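You operate a simulated robot arm through the tools that you are given. There is no shell and no other tool. Be economical: measure what you need, move in short steps, check, and stop when the job is done.

The job below is to be done with a simulated two-armed robot. You get a single attempt, and the scene is never put back.

TASK
Move the long trim to the bay on its label.
Fine: open both clamps first, carry it in both hands, then put that bay's stop up.

Only the result counts: the job must be done as asked and must still hold three seconds after the hand-in. Knocking over, shifting, dropping, spilling or breaking anything else fails it.

THE ROBOT
Two 6-joint arms with two-finger parallel grippers on one trunk, on a base that drives. Base frame: it is fixed to the floor where the robot stands at the start and does not move with it; the origin is under the middle of the robot, x ahead of it, y to its left, z up; the surface under the hand at the start is at about z = 0.84. Units: m, degrees, N and s.
The left shoulder is at the start at [0.07, 0.166, 1.415], the right one opposite. With the tool pointing down near the work surface each hand reaches from about 0.38 to 0.8 m from the robot's upright axis, wherever it stands, measured 20 degrees to its own side. Places, roughly: pink bay mat [0.5, -2.3, 0.7]; pink clamp [0.5, 0.1, 0.9]; pink stop [0.3, -2.3, 0.7]; teal bay [0.5, -3, 0.7]; teal bay mat [0.5, -3, 0.7]; teal clamp [0.5, -0.2, 0.9]; teal stop [0.3, -3, 0.7]. Payload 3.91 kg a hand.
The tool frame of a hand sits at the grasp point between the pads (the TCP): z along the fingers, y along the line on which they close. The tips reach 0.03 m beyond it. The gripper opens to 0.11 m. The fingers are 0.02 m wide and 0.01 m thick; the gripper's body (0.048 by 0.112 m) begins 0.055 m behind the TCP.
Orientation is that of the tool frame in the base frame, as a unit quaternion [x, y, z, w]. With the fingers straight down and closing along the base's y, the tool's x points along the base's -x, its y along +y and its z along -z.

THE INTERFACE
- The arms move only by the tool arm_command. It takes "left_plan", "right_plan" or both (then of equal length, played together; a hand with none holds still); each is a list of rows, each a list of 7 numbers: the turn, a rotation vector about the tool's x, y, z in units of 4 degrees (1.0 is 4 degrees), then the shift along the tool's x, y, z in units of 20 mm (1.0 is 20 mm), then the opening, from 0 (shut) to 1 (fully open). In form: [[ax, ay, az, x, y, z, claw], ...]. A call has 1 to 8 rows; each row shifts and turns the commanded pose from where the row before left it, along the tool's axes as they then stand. A call with a number of a shift or a turn outside -1 to 1 is refused whole. Each row takes 0.2 s and may step no farther than 0.05 m and 8.6 degrees from the row before; otherwise, or with a gripper value out of range, the whole call is refused. A pose out of reach is approached as far as the arm can. The call stops where the force on the tool passes 90 N (or 10 N more than at its start, if that is more) or the arm is blocked; 0.2 s more then pass. The fingers move at their own pace (about 0.108 m/s each) and stop on an object; they squeeze with about 35 N. The grip force told is the motor's: it shows also when the fingers shut on nothing. Time passes only in rows, and 0.2 s behind the last, so rows that do not move let the fingers close. The reply holds the time, the measured pose of the TCP, the force on the tool along the base axes, the opening and the grip force, in the units named above and with some noise, with the torque about the TCP (base axes, N m) and any sound that the robot's microphone picked up, and new pictures: "views" is both (left out), scene, wrist or none (wrist: the cameras of the hands that moved).
- Cameras (640 x 400 px; columns grow to the right, rows downward): "scene" is now at [0.1184, -0.0114, 1.6101]; the picture's right is [-0.17, -0.99, 0.00], its down [-0.85, 0.14, -0.51] and it looks along [0.50, -0.08, -0.86] (base axes); focal length 280 px, centre (320, 200). "left" rides on the left gripper at [0.077, -0.007, -0.114] in its tool frame; the picture's right is [0.09, 1.00, 0.00], its down [-0.80, 0.07, -0.59] and it looks along [-0.59, 0.05, 0.80] (tool axes); focal length 270 px, centre (320, 200). "right" rides on the right gripper at [0.077, 0.007, -0.115] in its tool frame; the picture's right is [-0.09, 1.00, 0.00], its down [-0.80, -0.07, -0.59] and it looks along [-0.59, -0.05, 0.80] (tool axes); focal length 270 px, centre (320, 200). There is no depth. A picture from a camera that has moved, and an enlarged one, comes with that camera's place and axes in the base frame and with its lens.
- lift_body(by): slides the trunk up (or, below 0, down) by that many m; the arms and the scene camera ride with it, the base frame stays. It gives what a move gives, with no picture.
- steer(legs): drives the robot by 1 to 6 legs, each [ahead, left, turn to the left] in m, m and degrees, along the robot's own axes; the way and the turn of a leg run together, so that a leg with both is an arc; at most 1.5 m and 180 degrees a leg. The arms and the cameras ride along, it lands a little off, and it stops where it bumps. It gives what a move gives, and a new picture of the scene camera.
- head_to(pan, tilt): turns the head with the scene camera to pan (to the left, within 86 degrees either way) and tilt (down, from -29 to 69), counted from straight ahead of the robot. It gives what a move gives, and a new picture of the scene camera.
- close_up(camera, box): a new picture of the part [left, top, right, bottom] of that camera's present view, enlarged. It takes no simulated time.
- close_job(): hands the job in; it is judged then, once.

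Go step by step. Nothing tells you exact positions but the pictures and the camera data: compare them with the known pose of the tool, close in by small moves and look again before you grip or let go. The budget is 120 turns and 260 pictures, counting those below and the enlarged ones. Unless the task says otherwise, let go and move clear before handing in.

The tools are called after ">>>" as name(argument=value, ...) on one line, values as JSON. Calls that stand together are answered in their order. arm_command: Moves the arms, as the interface text tells. Its arguments: {"type":"object","properties":{"left_plan":{"type":"array","items":{"type":"array","items":{"type":"number"}}},"right_plan":{"type":"array","items":{"type":"array","items":{"type":"number"}}},"views":{"type":"string","enum":["both","scene","wrist","none"]}},"required":[]} The other tools are called the same way: lift_body (by) slides the trunk up or down; steer (legs) drives the base; head_to (pan, tilt) turns the head that bears the scene camera; close_up (camera, box) takes an enlarged picture of a part of a camera's view; close_job () hands the job in.

At the start:

```text
t: 0.0
left_tool_pos: [0.5943, 0.1389, 0.9991]
left_tool_rot: [0.0, 1.0, 0.0, 0.001]
left_ft_force: [0.0, 0.0, 0.6]
left_torque: [0.01, 0.0, -0.01]
left_opening: 0.1099
left_grip_force: 0.1
right_tool_pos: [0.604, -0.3373, 0.9996]
right_tool_rot: [0.0, 1.0, 0.0, 0.0]
right_ft_force: [0.5, 0.3, 0.6]
right_torque: [0.03, 0.0, -0.02]
right_opening: 0.1101
right_grip_force: 0.1
trunk travel left (down, up): [-0.91, 0.03]
robot x, y, heading: [-0.0004, 0.0006, 0.1]
head pan, tilt: [-9.6, 59.6]
```

scene: 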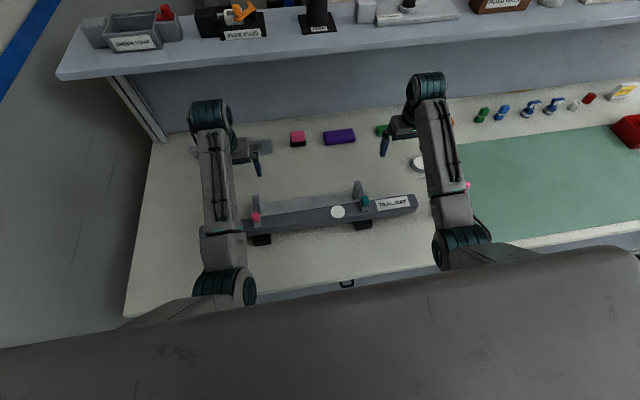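
right: 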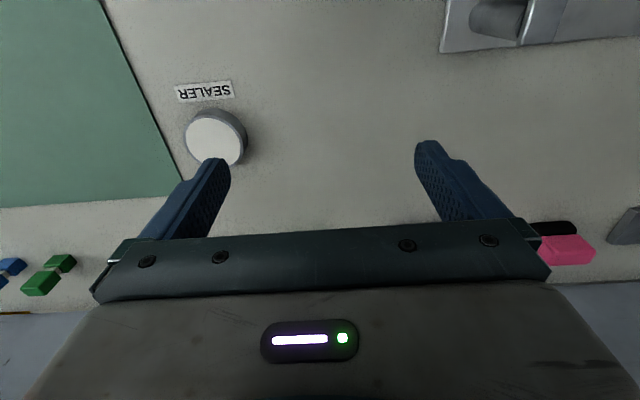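
left: 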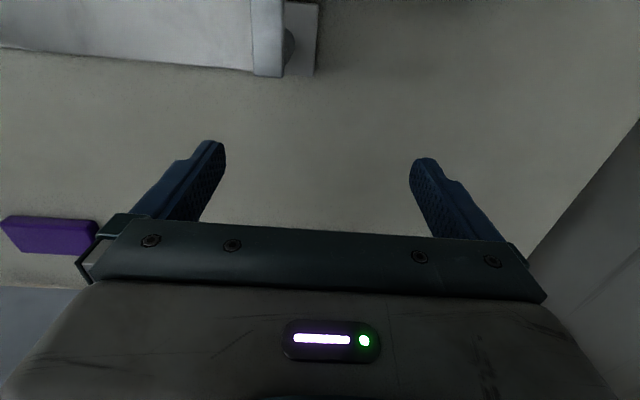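

I see a long grey trim on two rests with a pink and a teal clamp and a label. I enlarge it to read the label and understand the clamps.

>>> close_up(camera="scene", box=[230, 170, 430, 260])

>>> close_up(camera="scene", box=[340, 180, 420, 230])

```text
3.20 times, centred on (330, 215) of scene
camera zoom: at [0.1184, -0.0114, 1.6101], right [-0.17, -0.99, 0.0], down [-0.85, 0.14, -0.51], along [0.5, -0.08, -0.86], focal length 897 px, centre (288, 152)
```

zoom: 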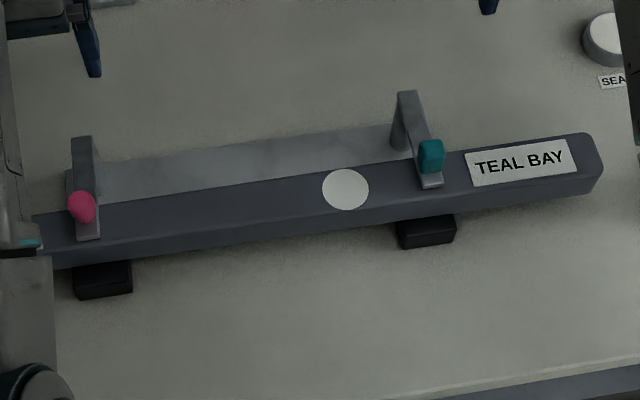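

```text
8.00 times, centred on (380, 205) of scene
camera zoom: at [0.1184, -0.0114, 1.6101], right [-0.17, -0.99, 0.0], down [-0.85, 0.14, -0.51], along [0.5, -0.08, -0.86], focal length 2242 px, centre (-160, 160)
```

zoom: 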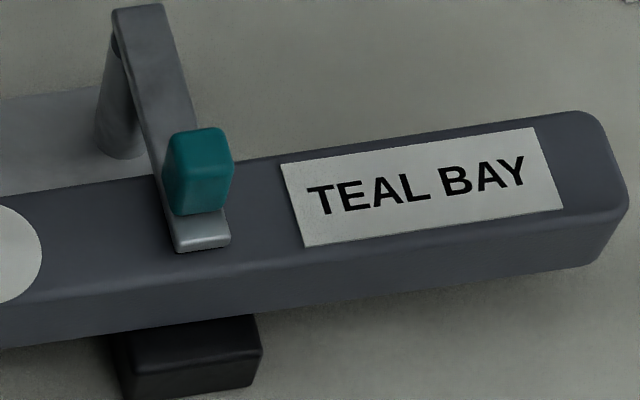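

The label says TEAL BAY. I lift both hands and draw them back to look at the clamps with the wrist cameras.

>>> arm_command(left_plan=[[0, 0, 0, 1, 0, -0.9, 1], [0, 0, 0, 1, 0, -0.9, 1], [0, 0, 0, 1, 0, -0.9, 1], [0, 0, 0, 1, 0, -0.9, 1], [0, 0, 0, 1, 0, -0.9, 1], [0, 0, 0, 1, 0, -0.9, 1], [0, 0, 0, 1, 0, -0.9, 1], [0, 0, 0, 1, 0, -0.9, 1]], right_plan=[[0, 0, 0, 1, 0.4, -0.9, 1], [0, 0, 0, 1, 0.4, -0.9, 1], [0, 0, 0, 1, 0.4, -0.9, 1], [0, 0, 0, 1, 0.4, -0.9, 1], [0, 0, 0, 1, 0.4, -0.9, 1], [0, 0, 0, 1, 0.4, -0.9, 1], [0, 0, 0, 1, 0.4, -0.9, 1], [0, 0, 0, 1, 0.4, -0.9, 1]])

```text
t: 1.3
left_tool_pos: [0.523, 0.1851, 0.9944]
left_tool_rot: [-0.02, 0.997, 0.078, 0.009]
left_ft_force: [0.6, 0.2, 0.4]
left_torque: [0.02, -0.01, -0.03]
left_opening: 0.1097
left_grip_force: 0.0
left hand out of reach, approached as far as the arm can: row 1, 2, 3, 4, 5, 6
right_tool_pos: [0.5404, -0.3272, 0.9855]
right_tool_rot: [0.0, 1.0, 0.001, 0.002]
right_ft_force: [-0.5, -0.6, -0.4]
right_torque: [0.0, -0.01, 0.02]
right_opening: 0.1098
right_grip_force: 0.1
right hand out of reach, approached as far as the arm can: row 1, 2, 3, 4, 5, 6
trunk travel left (down, up): [-0.91, 0.03]
robot x, y, heading: [0.0003, 0.0064, 0.1]
head pan, tilt: [-9.6, 59.6]
stopped in row 6 (left hand): the arm was blocked; the commanded pose is now the measured one
camera scene: at [0.117, -0.0115, 1.6102], right [-0.17, -0.99, 0.0], down [-0.85, 0.14, -0.51], along [0.5, -0.08, -0.86], focal length 280 px, centre (320, 200)
camera right: at [0.4619, -0.3199, 1.1007], right [0.09, 1.0, 0.0], down [0.8, -0.07, 0.6], along [0.6, -0.05, -0.8], focal length 270 px, centre (320, 200)
camera left: at [0.4441, 0.1576, 1.1038], right [-0.13, 0.98, 0.15], down [0.79, 0.01, 0.62], along [0.6, 0.2, -0.77], focal length 270 px, centre (320, 200)
```

scene: 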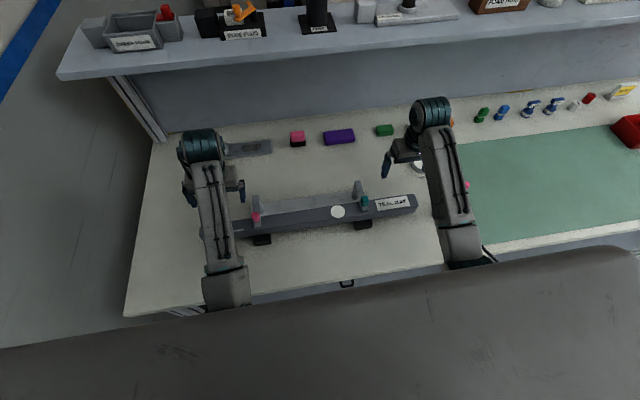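
right: 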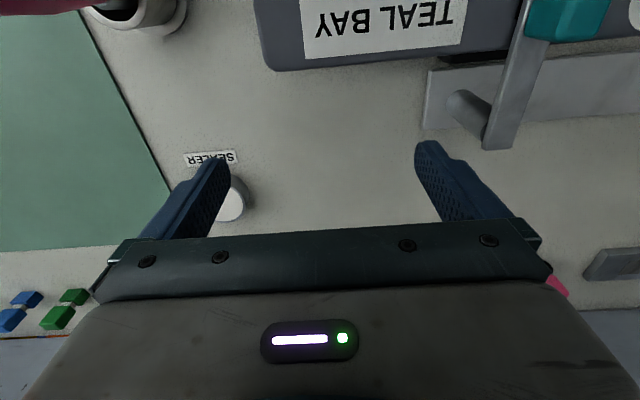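
left: 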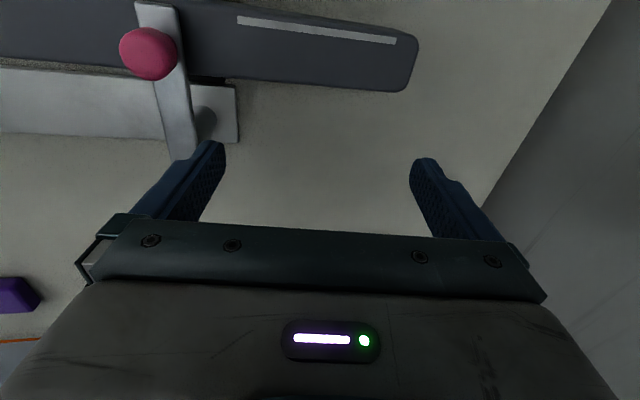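

Both clamps have an arm on a post behind the trim with a knob over the trim. I enlarge both to see their hinges.

>>> close_up(camera="right", box=[400, 0, 640, 160])

>>> close_up(camera="left", box=[80, 0, 320, 160])

>>> close_up(camera="scene", box=[230, 170, 430, 260])

```text
2.50 times, centred on (520, 80) of right
camera zoom: at [0.4619, -0.3199, 1.1007], right [0.09, 1.0, 0.0], down [0.8, -0.07, 0.6], along [0.6, -0.05, -0.8], focal length 676 px, centre (-180, 500)
```

zoom: 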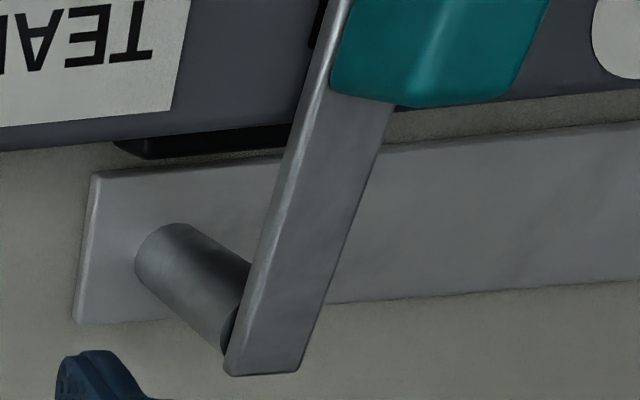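

```text
2.50 times, centred on (200, 80) of left
camera zoom: at [0.4441, 0.1576, 1.1038], right [-0.13, 0.98, 0.15], down [0.79, 0.01, 0.62], along [0.6, 0.2, -0.77], focal length 676 px, centre (620, 500)
```

zoom: 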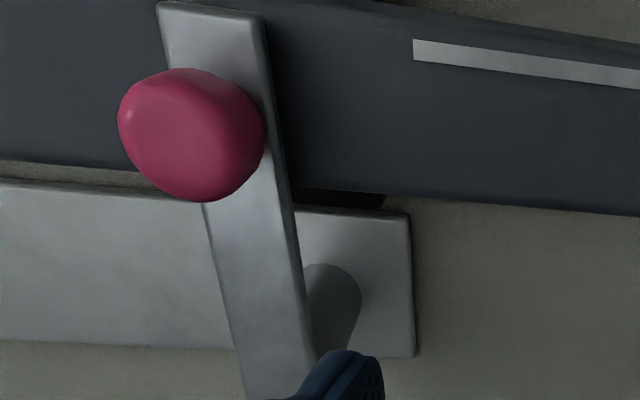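

```text
3.20 times, centred on (330, 215) of scene
camera zoom: at [0.117, -0.0115, 1.6102], right [-0.17, -0.99, 0.0], down [-0.85, 0.14, -0.51], along [0.5, -0.08, -0.86], focal length 897 px, centre (288, 152)
```

zoom: 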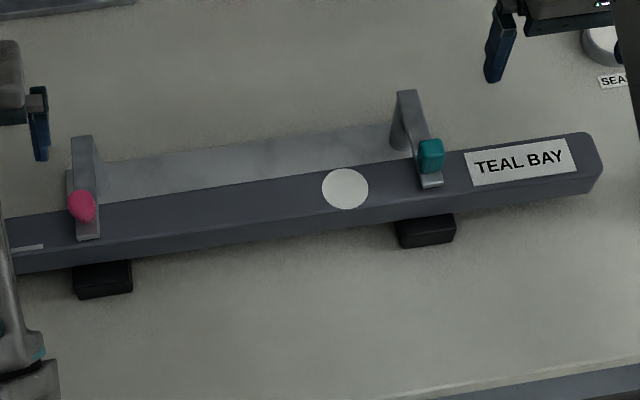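

The clamps look like bars swinging on vertical posts (top about z=0.915). I first straighten the left hand and get both hands clear and higher, then back the base up a little for reach.

>>> arm_command(left_plan=[[0.56, 0.06, 0.14, -0.8, 0, -0.8, 1], [0.56, 0.06, 0.14, -0.8, 0, -0.8, 1], [0.56, 0.06, 0.14, -0.8, 0, -0.8, 1], [0.56, 0.06, 0.14, -0.8, 0, -0.8, 1]], right_plan=[[0, 0, 0, -0.8, 0, -0.8, 1], [0, 0, 0, -0.8, 0, -0.8, 1], [0, 0, 0, -0.8, 0, -0.8, 1], [0, 0, 0, -0.8, 0, -0.8, 1]], views="none")

```text
t: 2.3
left_tool_pos: [0.6068, 0.1694, 1.0094]
left_tool_rot: [0.0, 1.0, -0.002, 0.003]
left_ft_force: [0.0, 1.0, -0.6]
left_torque: [0.02, 0.01, -0.02]
left_opening: 0.11
left_grip_force: 0.2
left hand out of reach, approached as far as the arm can: row 1, 2, 3, 4
right_tool_pos: [0.6188, -0.3333, 1.0208]
right_tool_rot: [-0.001, 1.0, 0.001, 0.002]
right_ft_force: [0.4, -0.2, 0.8]
right_torque: [-0.03, 0.02, 0.0]
right_opening: 0.1101
right_grip_force: 0.1
right hand out of reach, approached as far as the arm can: row 1, 2, 3, 4
trunk travel left (down, up): [-0.91, 0.03]
robot x, y, heading: [0.0012, 0.0004, 0.1]
head pan, tilt: [-9.6, 59.6]
```

The hands cannot rise further with this trunk height; I raise the trunk and back up 0.1 m.

>>> lift_body(by=0.03)

>>> steer(legs=[[-0.1, 0, 0]])

```text
t: 3.0
left_tool_pos: [0.6056, 0.169, 1.0403]
left_tool_rot: [0.0, 1.0, -0.001, 0.004]
left_ft_force: [-0.4, 0.8, 0.6]
left_torque: [0.03, 0.03, -0.01]
left_opening: 0.1099
left_grip_force: 0.1
right_tool_pos: [0.618, -0.333, 1.0518]
right_tool_rot: [0.0, 1.0, 0.001, 0.003]
right_ft_force: [-0.9, 0.5, -0.3]
right_torque: [0.01, 0.03, 0.01]
right_opening: 0.1098
right_grip_force: 0.1
trunk travel left (down, up): [-0.94, 0.0]
robot x, y, heading: [-0.001, -0.0003, -0.0]
head pan, tilt: [-9.6, 59.6]
```

```text
t: 4.2
left_tool_pos: [0.509, 0.1685, 1.0377]
left_tool_rot: [0.0, 1.0, -0.001, 0.002]
left_ft_force: [0.2, -0.1, 0.3]
left_torque: [-0.03, -0.01, 0.01]
left_opening: 0.1101
left_grip_force: 0.1
right_tool_pos: [0.5214, -0.3328, 1.0491]
right_tool_rot: [0.0, 1.0, 0.0, 0.001]
right_ft_force: [0.3, 0.0, 0.2]
right_torque: [0.0, 0.01, 0.0]
right_opening: 0.1101
right_grip_force: 0.1
trunk travel left (down, up): [-0.94, 0.0]
robot x, y, heading: [-0.0993, -0.0015, 0.1]
head pan, tilt: [-9.6, 59.6]
camera scene: at [0.0243, -0.0114, 1.6392], right [-0.17, -0.99, 0.0], down [-0.85, 0.14, -0.5], along [0.5, -0.08, -0.86], focal length 280 px, centre (320, 200)
```

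scene: 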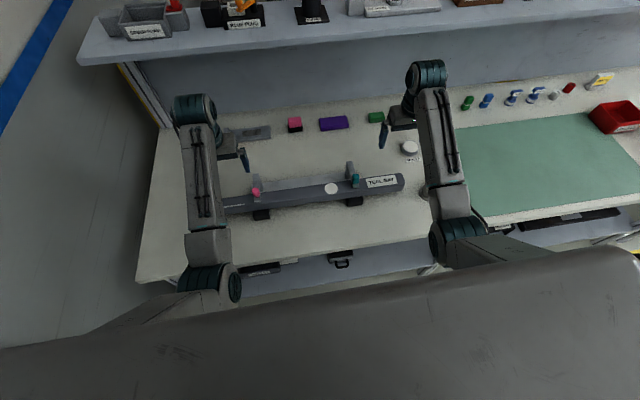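

I move both hands above their knobs, staying high, to see them better.

>>> arm_command(left_plan=[[0, 0, 0, 0.14, -0.44, 0, 1], [0, 0, 0, 0.14, -0.44, 0, 1], [0, 0, 0, 0.14, -0.44, 0, 1], [0, 0, 0, 0.14, -0.44, 0, 1], [0, 0, 0, 0.14, -0.44, 0, 1], [0, 0, 0, 0.14, -0.44, 0, 1], [0, 0, 0, 0.14, -0.44, 0, 1]], right_plan=[[0, 0, 0, 0.23, 0.95, 0.1, 1], [0, 0, 0, 0.23, 0.95, 0.1, 1], [0, 0, 0, 0.23, 0.95, 0.1, 1], [0, 0, 0, 0.23, 0.95, 0.1, 1], [0, 0, 0, 0.23, 0.95, 0.1, 1], [0, 0, 0, 0.23, 0.95, 0.1, 1], [0, 0, 0, 0.23, 0.95, 0.1, 1]])

```text
t: 6.0
left_tool_pos: [0.4951, 0.142, 1.041]
left_tool_rot: [-0.012, 1.0, 0.026, 0.011]
left_ft_force: [1.7, 0.3, 0.3]
left_torque: [0.01, -0.01, 0.01]
left_opening: 0.11
left_grip_force: 0.1
right_tool_pos: [0.4901, -0.2025, 1.0283]
right_tool_rot: [0.001, 1.0, -0.001, 0.003]
right_ft_force: [0.0, 0.8, -0.3]
right_torque: [-0.01, -0.01, -0.01]
right_opening: 0.11
right_grip_force: 0.1
right hand out of reach, approached as far as the arm can: row 2, 4
trunk travel left (down, up): [-0.94, 0.0]
robot x, y, heading: [-0.1004, 0.0026, 0.1]
head pan, tilt: [-9.6, 59.6]
stopped in row 7 (left hand): the arm was blocked; the commanded pose is now the measured one
camera scene: at [0.0193, -0.0118, 1.6397], right [-0.17, -0.99, 0.0], down [-0.85, 0.14, -0.51], along [0.5, -0.08, -0.86], focal length 280 px, centre (320, 200)
camera right: at [0.4132, -0.1953, 1.1416], right [0.09, 1.0, 0.0], down [0.8, -0.07, 0.6], along [0.6, -0.05, -0.8], focal length 270 px, centre (320, 200)
camera left: at [0.4155, 0.1261, 1.1534], right [-0.11, 0.99, 0.05], down [0.79, 0.06, 0.62], along [0.61, 0.11, -0.79], focal length 270 px, centre (320, 200)
```

scene: 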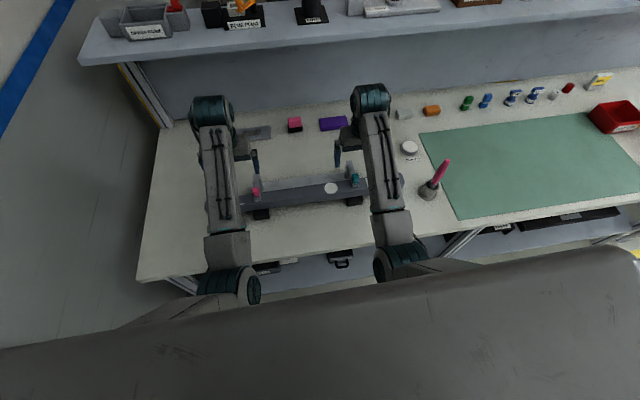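
right: 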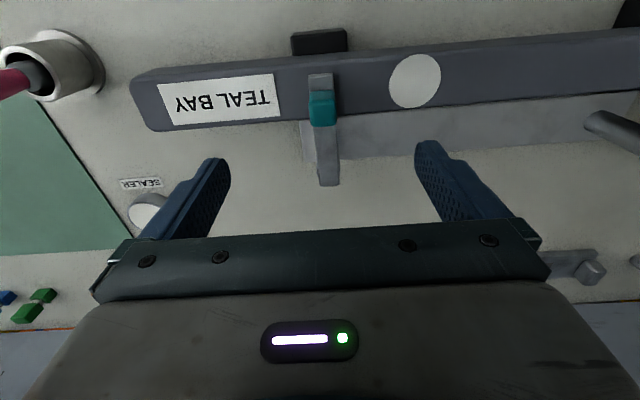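
left: 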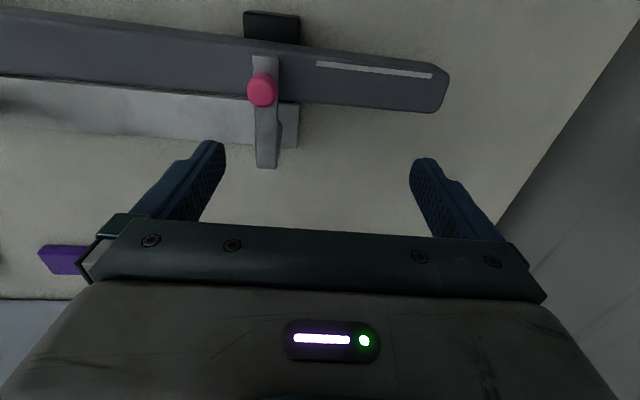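

Knobs are at about teal (0.482,-0.198,0.93) and pink (0.482,0.10,0.93). I lower both hands towards them, right one around the teal knob.

>>> arm_command(left_plan=[[0, 0, 0, 0, 0, 1, 1], [0.2, 0.1, 0.1, 0, 0, 1, 1], [0.3, 0.1, 0.1, 0.2, -0.4, 0.8, 1], [0.3, 0.1, 0.1, 0.2, -0.8, 0.5, 1], [0, 0, 0, 0.2, -0.8, 0, 1]], right_plan=[[0, 0, 0, 0.1, 0.05, 0.85, 1], [0, 0, 0, 0.1, 0.05, 0.85, 1], [0, 0, 0, 0.1, 0.05, 0.85, 1], [0, 0, 0, 0.1, 0.05, 0.85, 1], [0, 0, 0, 0, 0, 0.7, 1]])

```text
t: 7.4
left_tool_pos: [0.4934, 0.1383, 0.9774]
left_tool_rot: [-0.012, 1.0, 0.024, 0.009]
left_ft_force: [0.8, -0.4, -0.3]
left_torque: [0.01, 0.04, 0.01]
left_opening: 0.1098
left_grip_force: 0.2
right_tool_pos: [0.4826, -0.1971, 0.9459]
right_tool_rot: [-0.001, 1.0, 0.0, 0.005]
right_ft_force: [-0.3, 0.7, 0.9]
right_torque: [-0.02, 0.0, 0.02]
right_opening: 0.1098
right_grip_force: 0.0
trunk travel left (down, up): [-0.94, 0.0]
robot x, y, heading: [-0.1025, -0.0019, -0.3]
head pan, tilt: [-9.6, 59.6]
stopped in row 5 (left hand): the arm was blocked; the commanded pose is now the measured one
camera scene: at [0.0184, -0.011, 1.6398], right [-0.17, -0.99, 0.0], down [-0.85, 0.14, -0.51], along [0.5, -0.08, -0.86], focal length 280 px, centre (320, 200)
camera right: at [0.4049, -0.1909, 1.0596], right [0.09, 1.0, 0.0], down [0.8, -0.07, 0.6], along [0.6, -0.05, -0.8], focal length 270 px, centre (320, 200)
camera left: at [0.4142, 0.1235, 1.0894], right [-0.11, 0.99, 0.04], down [0.79, 0.06, 0.61], along [0.6, 0.1, -0.79], focal length 270 px, centre (320, 200)
```

scene: 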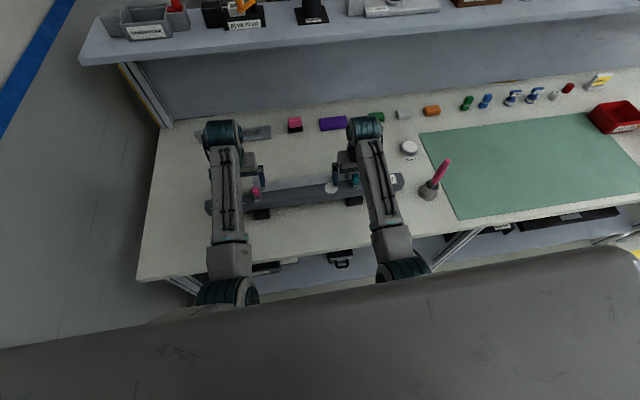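
right: 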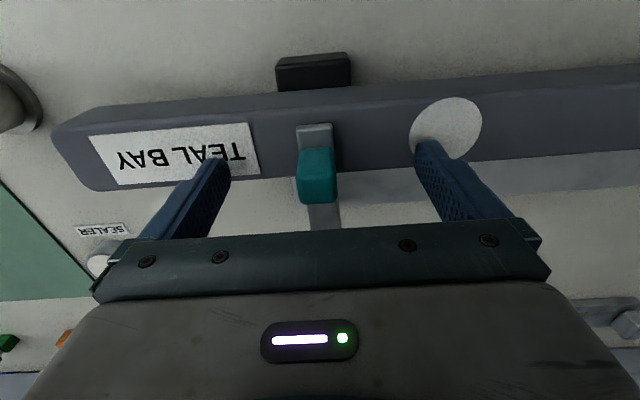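
left: 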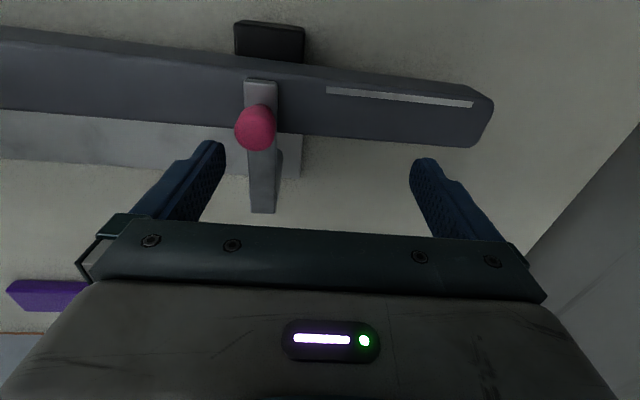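

The right hand straddles the teal knob correctly. I close on it.

>>> arm_command(right_plan=[[0, 0, 0, 0, -0.05, 0.1, 0], [0, 0, 0, 0, 0, 0, 0], [0, 0, 0, 0, 0, 0, 0]], views="wrist")

```text
t: 8.2
left_tool_pos: [0.4943, 0.1378, 0.9774]
left_tool_rot: [-0.011, 1.0, 0.022, 0.009]
left_ft_force: [0.1, -0.8, 0.8]
left_torque: [0.02, -0.01, -0.01]
left_opening: 0.1101
left_grip_force: 0.1
right_tool_pos: [0.4823, -0.1979, 0.9443]
right_tool_rot: [0.0, 1.0, 0.0, 0.004]
right_ft_force: [0.4, -1.0, 1.2]
right_torque: [-0.06, 0.13, -0.05]
right_opening: 0.0195
right_grip_force: 45.3
trunk travel left (down, up): [-0.94, 0.0]
robot x, y, heading: [-0.0997, -0.0032, 0.2]
head pan, tilt: [-9.6, 59.6]
camera right: at [0.4048, -0.1919, 1.0575], right [0.09, 1.0, 0.0], down [0.8, -0.07, 0.6], along [0.6, -0.05, -0.8], focal length 270 px, centre (320, 200)
```

right: 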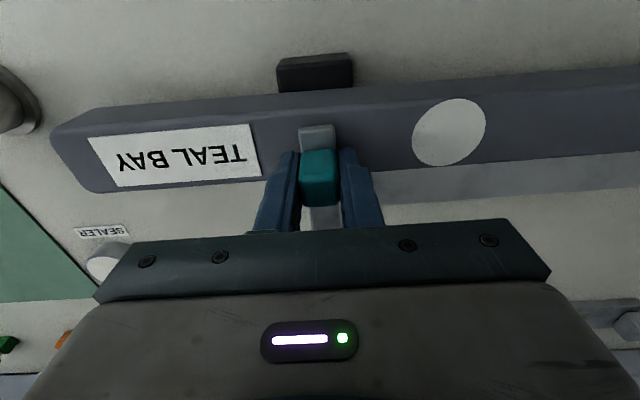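

Gripped. I test a small sideways pull (outward, -y) and watch the force.

>>> arm_command(right_plan=[[0, 0, 0, 0, -0.25, 0, 0], [0, 0, 0, 0, -0.25, 0, 0]], views="none")

```text
t: 8.8
left_tool_pos: [0.4935, 0.1445, 0.9772]
left_tool_rot: [-0.012, 1.0, 0.02, 0.008]
left_ft_force: [-0.2, -0.1, 0.2]
left_torque: [-0.03, -0.01, 0.01]
left_opening: 0.1101
left_grip_force: 0.1
right_tool_pos: [0.4835, -0.1985, 0.944]
right_tool_rot: [-0.002, 1.0, 0.001, 0.003]
right_ft_force: [-2.5, 32.4, -8.8]
right_torque: [-0.17, -1.21, 0.55]
right_opening: 0.02
right_grip_force: 44.9
trunk travel left (down, up): [-0.94, 0.0]
robot x, y, heading: [-0.1026, -0.0001, 0.3]
head pan, tilt: [-9.6, 59.6]
```

It resists outward. I undo that and test a small lift.

>>> arm_command(right_plan=[[0, 0, 0, 0, 0.25, 0, 0], [0, 0, 0, 0, 0.25, 0, 0], [0, 0, 0, 0, 0, -0.25, 0], [0, 0, 0, 0, 0, -0.25, 0]], views="none")

```text
t: 9.8
left_tool_pos: [0.4961, 0.1385, 0.9746]
left_tool_rot: [-0.011, 1.0, 0.023, 0.007]
left_ft_force: [-0.6, 0.1, -0.6]
left_torque: [-0.02, 0.0, 0.0]
left_opening: 0.11
left_grip_force: 0.0
right_tool_pos: [0.4843, -0.1986, 0.9512]
right_tool_rot: [0.001, 1.0, 0.0, 0.001]
right_ft_force: [-1.3, 9.8, -30.0]
right_torque: [1.01, 0.27, 0.55]
right_opening: 0.02
right_grip_force: 45.0
trunk travel left (down, up): [-0.94, 0.0]
robot x, y, heading: [-0.0994, -0.0017, 0.1]
head pan, tilt: [-9.6, 59.6]
```

The hand rose 7 mm with -30 N; I look whether the bar lifted or the grip slipped.

>>> close_up(camera="right", box=[200, 60, 440, 210])

>>> close_up(camera="scene", box=[310, 150, 410, 220])

```text
2.67 times, centred on (320, 135) of right
camera zoom: at [0.4067, -0.1919, 1.0653], right [0.09, 1.0, 0.0], down [0.8, -0.07, 0.6], along [0.59, -0.05, -0.8], focal length 721 px, centre (320, 373)
```

zoom: 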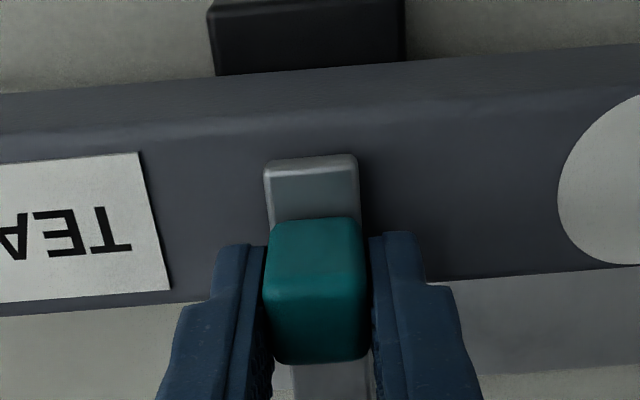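

```text
5.71 times, centred on (360, 185) of scene
camera zoom: at [0.0223, -0.0106, 1.6392], right [-0.17, -0.99, 0.0], down [-0.85, 0.14, -0.5], along [0.5, -0.08, -0.86], focal length 1602 px, centre (91, 286)
```

zoom: 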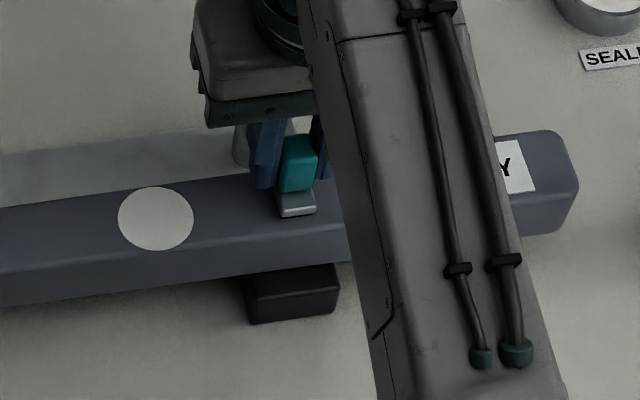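

Not clearly lifted. I lower back and test inward (+y).

>>> arm_command(right_plan=[[0, 0, 0, 0, 0, 0.25, 0], [0, 0, 0, 0, 0, 0.2, 0], [0, 0, 0, 0, 0.25, 0, 0], [0, 0, 0, 0, 0.25, 0, 0], [0, 0, 0, 0, 0.25, 0, 0]], views="none")

>>> close_up(camera="right", box=[200, 60, 440, 210])

```text
t: 11.0
left_tool_pos: [0.4921, 0.136, 0.9788]
left_tool_rot: [-0.013, 1.0, 0.024, 0.009]
left_ft_force: [-0.3, 0.2, 0.2]
left_torque: [0.01, -0.02, 0.0]
left_opening: 0.1099
left_grip_force: 0.0
right_tool_pos: [0.4821, -0.1874, 0.9465]
right_tool_rot: [0.002, 1.0, -0.002, 0.007]
right_ft_force: [9.2, -20.6, 26.2]
right_torque: [-1.23, -0.26, -1.08]
right_opening: 0.023
right_grip_force: 45.0
trunk travel left (down, up): [-0.94, 0.0]
robot x, y, heading: [-0.1004, -0.0038, 0.1]
head pan, tilt: [-9.6, 59.6]
```

```text
2.67 times, centred on (320, 135) of right
camera zoom: at [0.4044, -0.1803, 1.0598], right [0.09, 1.0, 0.0], down [0.79, -0.07, 0.61], along [0.6, -0.06, -0.8], focal length 721 px, centre (320, 373)
```

zoom: 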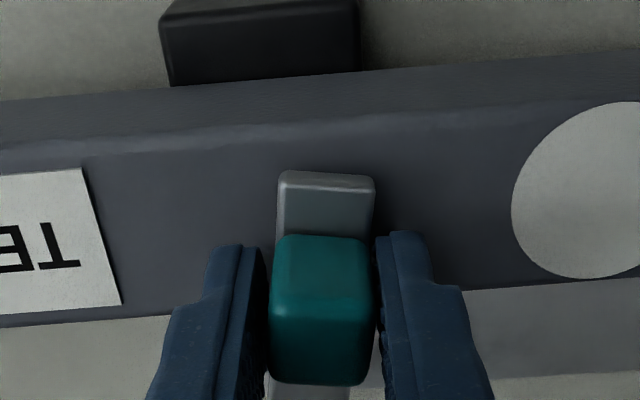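

The teal bar swings inward (+y). I follow the arc around its post, turning the hand with it.

>>> arm_command(right_plan=[[0, 0, 1, 0, 0, -0.15, 0], [0, 0, 1, 0, 0, -0.1, 0], [0, 0, 1, 0, 0.26, 0, 0], [0, 0, 1, 0, 0.26, 0, 0], [0, 0, 1, 0, 0.26, 0, 0], [0, 0, 1, 0, 0.26, 0, 0]], views="scene")

>>> close_up(camera="right", box=[160, 30, 480, 230])

```text
t: 12.4
left_tool_pos: [0.4954, 0.1344, 0.9746]
left_tool_rot: [-0.012, 1.0, 0.025, 0.007]
left_ft_force: [0.6, -0.2, 0.0]
left_torque: [-0.01, -0.03, 0.0]
left_opening: 0.1099
left_grip_force: 0.0
right_tool_pos: [0.4881, -0.1661, 0.947]
right_tool_rot: [0.21, 0.978, 0.001, 0.0]
right_ft_force: [1.4, -18.1, -19.1]
right_torque: [-0.88, -0.19, -1.0]
right_opening: 0.0208
right_grip_force: 45.2
trunk travel left (down, up): [-0.94, 0.0]
robot x, y, heading: [-0.0983, 0.0012, 0.2]
head pan, tilt: [-9.6, 59.6]
camera scene: at [0.0225, -0.0166, 1.6392], right [-0.17, -0.99, 0.0], down [-0.85, 0.15, -0.5], along [0.5, -0.08, -0.86], focal length 280 px, centre (320, 200)
```

scene: 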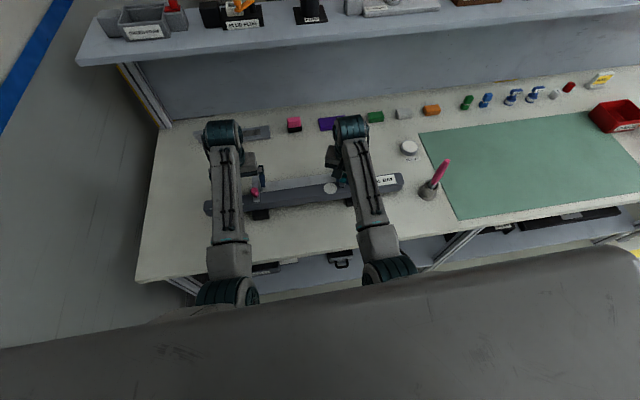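

```text
2.00 times, centred on (320, 130) of right
camera zoom: at [0.421, -0.13, 1.0602], right [0.49, 0.87, 0.0], down [0.7, -0.39, 0.59], along [0.52, -0.29, -0.8], focal length 541 px, centre (320, 340)
```

zoom: 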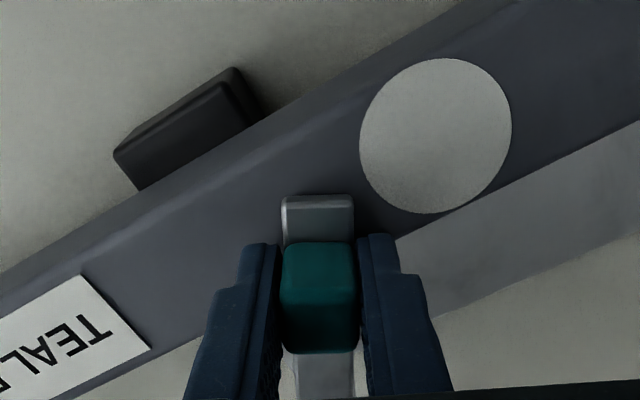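

The bar follows. I continue the arc.

>>> arm_command(right_plan=[[0, 0, 1, 0, 0.28, 0.1, 0], [0, 0, 1, 0, 0.28, 0, 0], [0, 0, 1, 0, 0.28, 0, 0], [0, 0, 1, 0, 0.28, 0, 0], [0, 0, 1, 0, 0.28, 0, 0], [0, 0, 1, 0, 0.28, 0, 0], [0, 0, 1, 0, 0.28, 0, 0], [0, 0, 1, 0, 0.28, 0, 0]], views="none")

>>> close_up(camera="right", box=[160, 30, 480, 230])

```text
t: 14.2
left_tool_pos: [0.4949, 0.1331, 0.977]
left_tool_rot: [-0.011, 1.0, 0.025, 0.008]
left_ft_force: [-0.8, -0.9, 0.3]
left_torque: [-0.02, -0.03, -0.02]
left_opening: 0.1099
left_grip_force: 0.1
right_tool_pos: [0.5165, -0.1336, 0.9471]
right_tool_rot: [0.471, 0.882, 0.001, 0.004]
right_ft_force: [-0.1, -30.3, -6.3]
right_torque: [-0.78, 0.42, -0.83]
right_opening: 0.0219
right_grip_force: 45.2
trunk travel left (down, up): [-0.94, 0.0]
robot x, y, heading: [-0.1015, 0.0013, 0.2]
head pan, tilt: [-9.6, 59.6]
```

```text
2.00 times, centred on (320, 130) of right
camera zoom: at [0.4777, -0.0675, 1.0609], right [0.88, 0.48, 0.01], down [0.38, -0.71, 0.6], along [0.29, -0.52, -0.8], focal length 541 px, centre (320, 340)
```

zoom: 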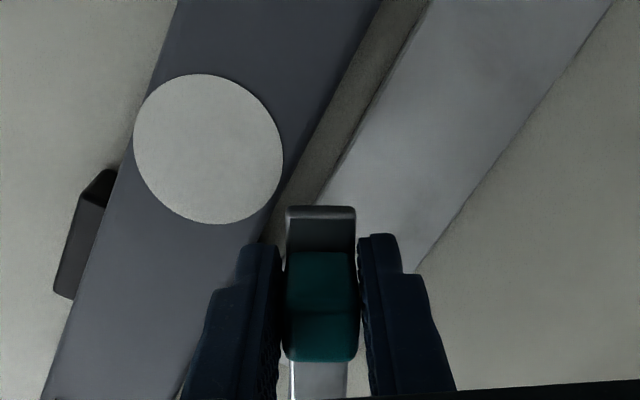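

Nearly off the trim; I continue about 30 degrees more.

>>> arm_command(right_plan=[[0, 0, 1, 0, 0.28, 0, 0], [0, 0, 1, 0, 0.28, 0, 0], [0, 0, 1, 0, 0.28, 0, 0], [0, 0, 1, 0, 0.28, 0, 0], [0, 0, 1, 0, 0.28, 0, 0], [0, 0, 1, 0, 0.28, 0, 0], [0, 0, 1, 0, 0.28, 0, 0], [0, 0, 1, 0, 0.28, 0, 0]], views="none")

>>> close_up(camera="right", box=[0, 0, 640, 400])

```text
t: 16.0
left_tool_pos: [0.4903, 0.1335, 0.9787]
left_tool_rot: [-0.011, 1.0, 0.025, 0.01]
left_ft_force: [0.4, 0.8, -0.3]
left_torque: [-0.01, -0.02, 0.0]
left_opening: 0.1101
left_grip_force: 0.1
right_tool_pos: [0.5497, -0.1175, 0.948]
right_tool_rot: [0.695, 0.719, 0.003, 0.001]
right_ft_force: [-31.2, -24.5, -6.7]
right_torque: [-0.92, 0.31, -0.79]
right_opening: 0.0202
right_grip_force: 44.7
trunk travel left (down, up): [-0.94, 0.0]
robot x, y, heading: [-0.1008, 0.0022, -0.1]
head pan, tilt: [-9.6, 59.6]
```

```text
1.00 times, centred on (320, 200) of right (not enlarged: the box is as wide or as high as the picture)
camera zoom: at [0.5539, -0.0405, 1.0628], right [1.0, -0.06, 0.0], down [-0.05, -0.8, 0.59], along [-0.03, -0.59, -0.81], focal length 270 px, centre (320, 200)
```

zoom: 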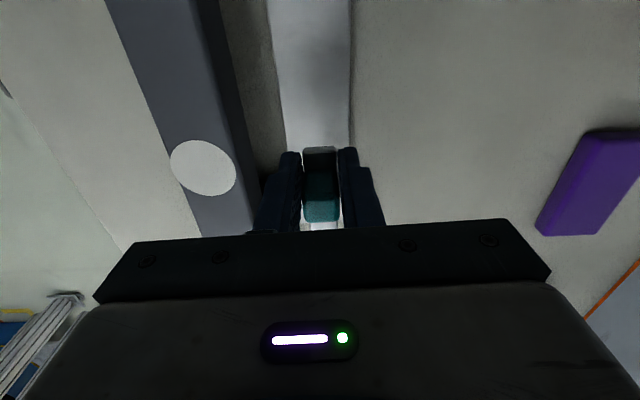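

The teal bar is now swung parallel to the back plate, clear of the trim. I release, rise and turn the hand back.

>>> arm_command(right_plan=[[0, 0, 0, 0, -0.3, 0, 0.5], [0, 0, 0, 0, 0, 0, 0.5], [0, 0, 0, 0, 0, -1, 0.5], [0, 0, 0, 0, 0, -1, 0.5], [0, 0, -1, 0, 0, -0.8, 0.5], [0, 0, -1, 0, 0, -0.5, 0.5], [0, 0, -1, 0, 0, 0, 0.5], [0, 0, -1, 0, 0, 0, 0.5]], views="none")

>>> arm_command(right_plan=[[0, 0, -1, 0, -0.8, 0, 0.5], [0, 0, -1, 0, -0.8, 0, 0.5], [0, 0, -1, 0, -0.8, 0, 0.5], [0, 0, -1, 0, -0.8, 0, 0.5], [0, 0, -1, 0, -0.8, 0, 0.5], [0, 0, -1, 0, -0.8, 0, 0.5], [0, 0, -1, 0, -0.8, 0, 0.5], [0, 0, -1, 0, -0.8, 0, 0.5]], views="scene")

```text
t: 17.8
left_tool_pos: [0.4926, 0.1371, 0.9772]
left_tool_rot: [-0.012, 1.0, 0.023, 0.008]
left_ft_force: [0.5, 0.0, 0.1]
left_torque: [0.01, 0.0, -0.02]
left_opening: 0.11
left_grip_force: 0.1
right_tool_pos: [0.551, -0.113, 1.0144]
right_tool_rot: [0.588, 0.809, 0.002, 0.003]
right_ft_force: [0.3, 0.3, 0.6]
right_torque: [-0.02, -0.03, 0.01]
right_opening: 0.055
right_grip_force: 0.0
trunk travel left (down, up): [-0.94, 0.0]
robot x, y, heading: [-0.1013, 0.0007, 0.3]
head pan, tilt: [-9.6, 59.6]
```

```text
t: 19.6
left_tool_pos: [0.4933, 0.1367, 0.9778]
left_tool_rot: [-0.011, 1.0, 0.022, 0.009]
left_ft_force: [-0.5, -0.5, -0.6]
left_torque: [-0.02, 0.0, 0.03]
left_opening: 0.1103
left_grip_force: 0.0
right_tool_pos: [0.442, -0.1802, 1.0119]
right_tool_rot: [0.342, 0.94, 0.002, 0.005]
right_ft_force: [0.1, 0.2, -0.2]
right_torque: [-0.02, -0.01, -0.01]
right_opening: 0.0552
right_grip_force: 0.1
trunk travel left (down, up): [-0.94, 0.0]
robot x, y, heading: [-0.0995, 0.0018, 0.0]
head pan, tilt: [-9.6, 59.6]
camera scene: at [0.0176, -0.0121, 1.6399], right [-0.17, -0.99, 0.0], down [-0.85, 0.14, -0.51], along [0.5, -0.08, -0.86], focal length 280 px, centre (320, 200)
```

scene: 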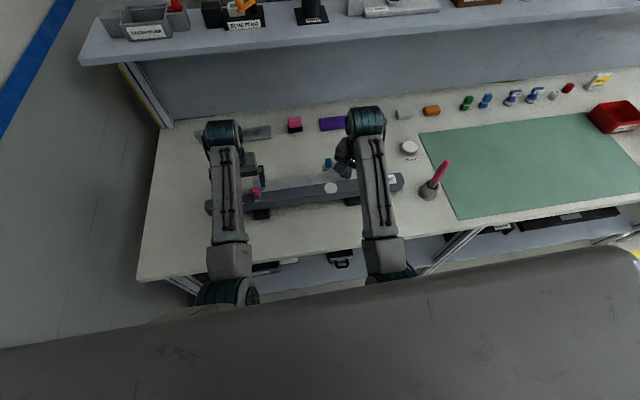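

Teal is open. I finish straightening the right hand and raise the left before shifting the base right, so the left hand can reach the pink knob.

>>> arm_command(left_plan=[[0.1, 0, 0.05, 0, 0, -0.6, 1], [0.1, 0.1, 0.05, 0, 0, -0.6, 1], [0.1, 0, 0.05, 0, 0, -0.6, 1], [0.1, 0.1, 0.05, 0, 0, -0.6, 1], [0.1, 0, 0.05, 0, 0, 0, 1], [0.1, 0, 0.05, 0, 0, 0, 1], [0, 0, 0, 0, 0, 0, 1], [0, 0, 0, 0, 0, 0, 1]], right_plan=[[0, 0, -1, -0.3, 0, -0.3, 0.5], [0, 0, -1, -0.3, 0, -0.3, 0.5], [0, 0, -1, -0.3, 0, 0, 0.5], [0, 0, -1, -0.3, 0, 0, 0.5], [0, 0, -1, -0.3, 0, 0, 0.5], [0, 0, -1, -0.3, 0, 0, 0.5], [0, 0, -1, -0.3, 0, 0, 0.5], [0, 0, -1, -0.3, 0, 0, 0.5]], views="none")

>>> steer(legs=[[0, -0.12, 0]])

```text
t: 21.4
left_tool_pos: [0.4927, 0.1334, 1.0248]
left_tool_rot: [-0.001, 1.0, 0.0, 0.001]
left_ft_force: [-0.4, -0.2, 1.1]
left_torque: [0.04, 0.01, 0.02]
left_opening: 0.1101
left_grip_force: 0.1
right_tool_pos: [0.4886, -0.1988, 1.0175]
right_tool_rot: [0.07, 0.998, 0.001, 0.003]
right_ft_force: [0.2, 0.6, -0.4]
right_torque: [-0.01, 0.01, 0.0]
right_opening: 0.0548
right_grip_force: 0.1
right hand out of reach, approached as far as the arm can: row 1, 2
trunk travel left (down, up): [-0.94, 0.0]
robot x, y, heading: [-0.1001, -0.0004, -0.2]
head pan, tilt: [-9.6, 59.6]
```

```text
t: 22.6
left_tool_pos: [0.493, 0.0164, 1.026]
left_tool_rot: [0.0, 1.0, 0.0, 0.002]
left_ft_force: [-0.5, 0.8, 0.0]
left_torque: [-0.02, 0.0, 0.03]
left_opening: 0.11
left_grip_force: 0.1
right_tool_pos: [0.4892, -0.3158, 1.0161]
right_tool_rot: [0.069, 0.998, 0.0, 0.004]
right_ft_force: [-0.2, 0.2, -0.4]
right_torque: [0.01, 0.0, 0.01]
right_opening: 0.0551
right_grip_force: 0.1
trunk travel left (down, up): [-0.94, 0.0]
robot x, y, heading: [-0.0999, -0.122, 0.2]
head pan, tilt: [-9.6, 59.6]
camera scene: at [0.0185, -0.1274, 1.6398], right [-0.17, -0.99, 0.0], down [-0.85, 0.14, -0.51], along [0.5, -0.09, -0.86], focal length 280 px, centre (320, 200)
```

scene: 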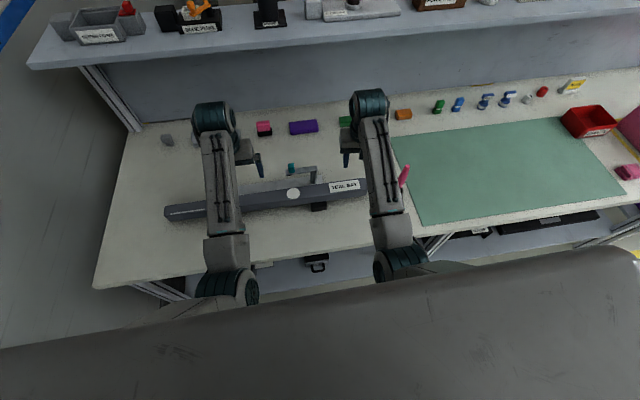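

I can now see the whole trim (y about -0.36 to 0.26). I bring the left hand down around the pink knob.

>>> arm_command(left_plan=[[0, 0, 0, 0.1, 0.9, 0, 1], [0, 0, 0, 0.1, 0.9, 0, 1], [0, 0, 0, 0.1, 0.9, 0, 1], [0, 0, 0, 0.1, 0.9, 0.2, 1], [0, 0, 0, 0.15, 0.5, 0.8, 1], [0, 0, 0, 0, 0, 1, 1], [0, 0, 0, 0, 0, 1, 1], [0, 0, 0, 0, 0, 1, 1]], views="wrist")

```text
t: 24.4
left_tool_pos: [0.483, 0.0973, 0.9454]
left_tool_rot: [-0.001, 1.0, -0.001, 0.001]
left_ft_force: [-0.5, 0.2, 0.2]
left_torque: [-0.01, -0.01, -0.01]
left_opening: 0.1102
left_grip_force: 0.1
right_tool_pos: [0.4903, -0.3179, 1.017]
right_tool_rot: [0.07, 0.998, 0.0, 0.003]
right_ft_force: [-0.2, 0.0, 0.3]
right_torque: [0.04, 0.02, 0.02]
right_opening: 0.0548
right_grip_force: 0.1
trunk travel left (down, up): [-0.94, 0.0]
robot x, y, heading: [-0.0998, -0.1207, 0.0]
head pan, tilt: [-9.6, 59.6]
camera left: at [0.404, 0.0894, 1.0589], right [-0.09, 1.0, 0.0], down [0.8, 0.07, 0.6], along [0.59, 0.05, -0.8], focal length 270 px, centre (320, 200)
```

left: 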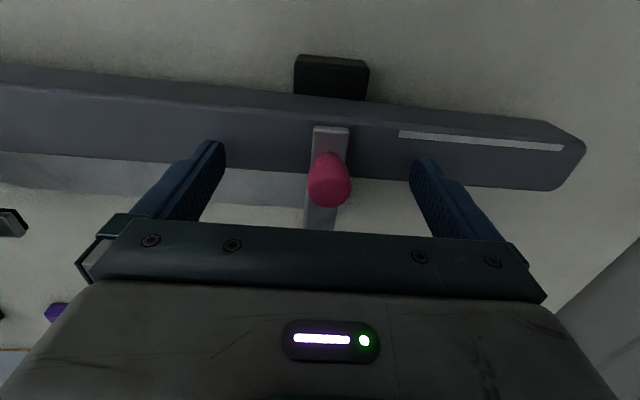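

Aligned within a few mm. I close on the pink knob and test inward (-y).

>>> arm_command(left_plan=[[0, 0, 0, 0, 0.15, 0, 0], [0, 0, 0, 0, 0, 0, 0], [0, 0, 0, 0, 0, 0, 0], [0, 0, 0, 0, -0.25, 0, 0], [0, 0, 0, 0, -0.25, 0, 0]], views="wrist")

```text
t: 25.6
left_tool_pos: [0.4822, 0.1008, 0.9458]
left_tool_rot: [-0.003, 1.0, 0.001, 0.003]
left_ft_force: [4.9, 41.1, 12.0]
left_torque: [-0.14, 0.89, 0.02]
left_opening: 0.0218
left_grip_force: 45.2
right_tool_pos: [0.4889, -0.3101, 1.0186]
right_tool_rot: [0.068, 0.998, -0.003, 0.004]
right_ft_force: [0.1, -0.1, 0.6]
right_torque: [0.02, 0.01, 0.0]
right_opening: 0.055
right_grip_force: 0.2
trunk travel left (down, up): [-0.94, 0.0]
robot x, y, heading: [-0.1001, -0.1174, -0.0]
head pan, tilt: [-9.6, 59.6]
camera left: at [0.4033, 0.0924, 1.0587], right [-0.09, 1.0, 0.0], down [0.8, 0.07, 0.6], along [0.6, 0.06, -0.8], focal length 270 px, centre (320, 200)
```

left: 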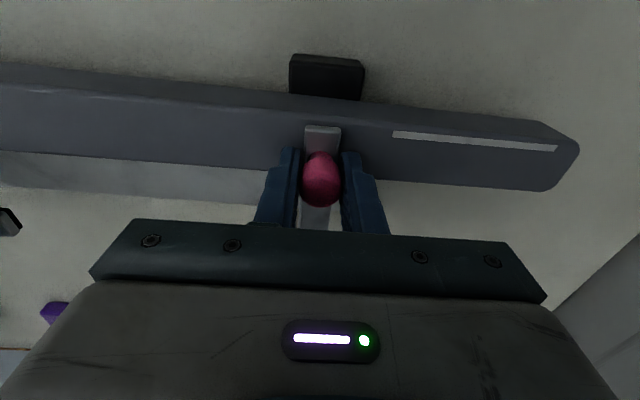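

Inward is blocked here; I test outward (+y).

>>> arm_command(left_plan=[[0, 0, 0, 0, 0.25, 0, 0], [0, 0, 0, 0, 0.25, 0, 0], [0, 0, 0, 0, 0.25, 0, 0], [0, 0, 0, 0, 0.25, 0, 0], [0, 0, 0, 0, 0.25, 0, 0]], views="wrist")

```text
t: 26.8
left_tool_pos: [0.4813, 0.1102, 0.9455]
left_tool_rot: [0.0, 1.0, -0.002, 0.0]
left_ft_force: [-0.2, -14.6, -0.7]
left_torque: [-0.07, 0.07, -0.88]
left_opening: 0.0218
left_grip_force: 44.7
right_tool_pos: [0.4887, -0.3215, 1.0166]
right_tool_rot: [0.07, 0.998, 0.001, 0.004]
right_ft_force: [-0.7, -0.4, -0.1]
right_torque: [0.02, 0.01, 0.0]
right_opening: 0.0551
right_grip_force: 0.2
trunk travel left (down, up): [-0.94, 0.0]
robot x, y, heading: [-0.0991, -0.1179, -0.0]
head pan, tilt: [-9.6, 59.6]
camera left: at [0.4033, 0.1025, 1.0592], right [-0.09, 1.0, 0.0], down [0.8, 0.07, 0.59], along [0.59, 0.05, -0.8], focal length 270 px, centre (320, 200)
```

left: 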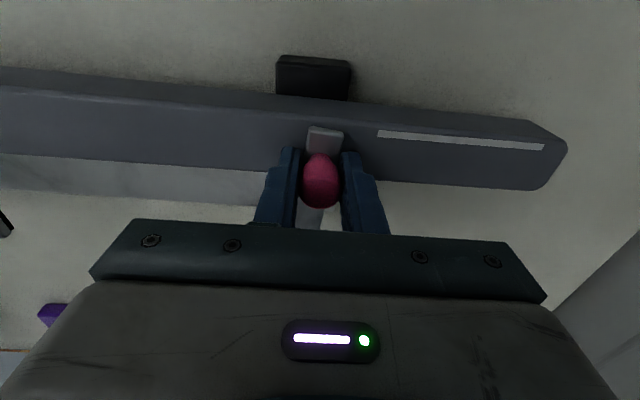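

It swings outward (+y). I follow the arc as before.

>>> arm_command(left_plan=[[0, 0, 1, 0, 0.1, 0, 0], [0, 0, 1, 0, 0.26, 0, 0], [0, 0, 1, 0, 0.27, 0, 0], [0, 0, 1, 0, 0.27, 0, 0], [0, 0, 1, 0, 0.27, 0, 0], [0, 0, 1, 0, 0.27, 0, 0], [0, 0, 1, 0, 0.27, 0, 0], [0, 0, 1, 0, 0.27, 0, 0]], views="wrist")

```text
t: 28.6
left_tool_pos: [0.4949, 0.1482, 0.9462]
left_tool_rot: [0.277, 0.961, 0.002, 0.001]
left_ft_force: [12.9, -29.7, -3.3]
left_torque: [-0.86, -0.22, -0.95]
left_opening: 0.022
left_grip_force: 45.2
right_tool_pos: [0.4914, -0.3253, 1.0147]
right_tool_rot: [0.069, 0.998, 0.004, 0.001]
right_ft_force: [-0.4, -0.3, 0.5]
right_torque: [0.01, 0.01, -0.01]
right_opening: 0.0551
right_grip_force: 0.1
trunk travel left (down, up): [-0.94, 0.0]
robot x, y, heading: [-0.1016, -0.1243, -0.2]
head pan, tilt: [-9.6, 59.6]
camera left: at [0.425, 0.1806, 1.0595], right [0.45, 0.89, 0.0], down [0.72, -0.37, 0.59], along [0.53, -0.27, -0.8], focal length 270 px, centre (320, 200)
```

left: 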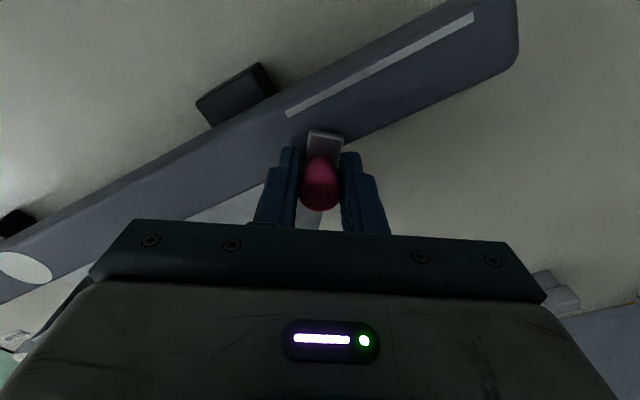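

Following well; I continue.

>>> arm_command(left_plan=[[0, 0, 1, 0, 0.27, 0, 0], [0, 0, 1, 0, 0.27, 0, 0], [0, 0, 1, 0, 0.27, 0, 0], [0, 0, 1, 0, 0.27, 0, 0], [0, 0, 1, 0, 0.27, 0, 0], [0, 0, 1, 0, 0.27, 0, 0], [0, 0, 1, 0, 0.27, 0, 0], [0, 0, 1, 0, 0.27, 0, 0]], views="none")

>>> arm_command(left_plan=[[0, 0, 1, 0, 0.27, 0, 0], [0, 0, 1, 0, 0.27, 0, 0], [0, 0, 1, 0, 0.27, 0, 0], [0, 0, 1, 0, 0.27, 0, 0], [0, 0, 1, 0, 0.27, 0, 0], [0, 0, 1, 0, 0.27, 0, 0]], views="both")

```text
t: 30.4
left_tool_pos: [0.5218, 0.1746, 0.9469]
left_tool_rot: [0.531, 0.848, -0.001, 0.0]
left_ft_force: [2.7, -35.2, -4.2]
left_torque: [-0.29, -0.62, -0.69]
left_opening: 0.0224
left_grip_force: 44.9
right_tool_pos: [0.489, -0.3244, 1.0149]
right_tool_rot: [0.071, 0.997, 0.003, 0.003]
right_ft_force: [0.4, -1.2, -0.3]
right_torque: [0.03, 0.01, -0.06]
right_opening: 0.0552
right_grip_force: 0.0
trunk travel left (down, up): [-0.94, 0.0]
robot x, y, heading: [-0.1002, -0.1186, -0.2]
head pan, tilt: [-9.6, 59.6]
```

```text
t: 31.8
left_tool_pos: [0.5503, 0.1871, 0.9474]
left_tool_rot: [0.694, 0.72, 0.002, -0.001]
left_ft_force: [-18.5, -26.5, -2.6]
left_torque: [-0.48, 0.43, -0.6]
left_opening: 0.0201
left_grip_force: 45.3
right_tool_pos: [0.4863, -0.3228, 1.018]
right_tool_rot: [0.069, 0.998, 0.002, 0.005]
right_ft_force: [0.5, 1.3, 0.2]
right_torque: [-0.03, 0.02, 0.01]
right_opening: 0.0551
right_grip_force: 0.0
trunk travel left (down, up): [-0.94, 0.0]
robot x, y, heading: [-0.0969, -0.1166, -0.0]
head pan, tilt: [-9.6, 59.6]
camera scene: at [0.0141, -0.1365, 1.64], right [-0.17, -0.99, 0.0], down [-0.85, 0.15, -0.51], along [0.5, -0.08, -0.86], focal length 280 px, centre (320, 200)
camera left: at [0.5396, 0.2632, 1.0613], right [0.99, 0.12, 0.0], down [0.1, -0.8, 0.59], along [0.07, -0.59, -0.81], focal length 270 px, centre (320, 200)
```

scene: 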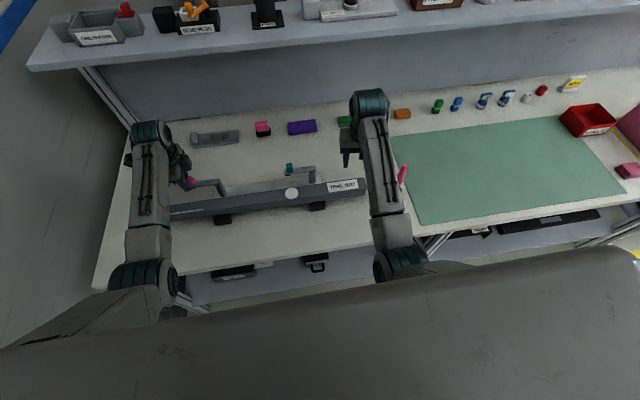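
left: 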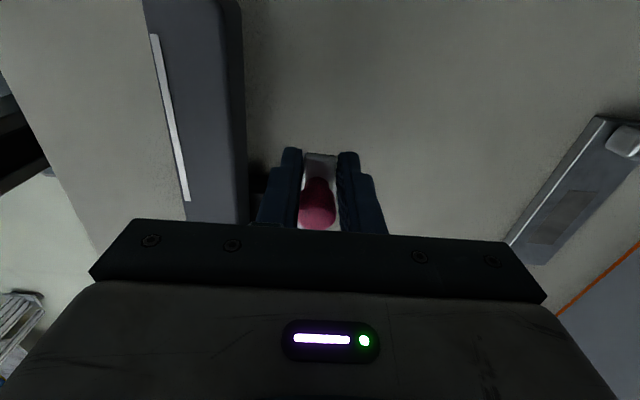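

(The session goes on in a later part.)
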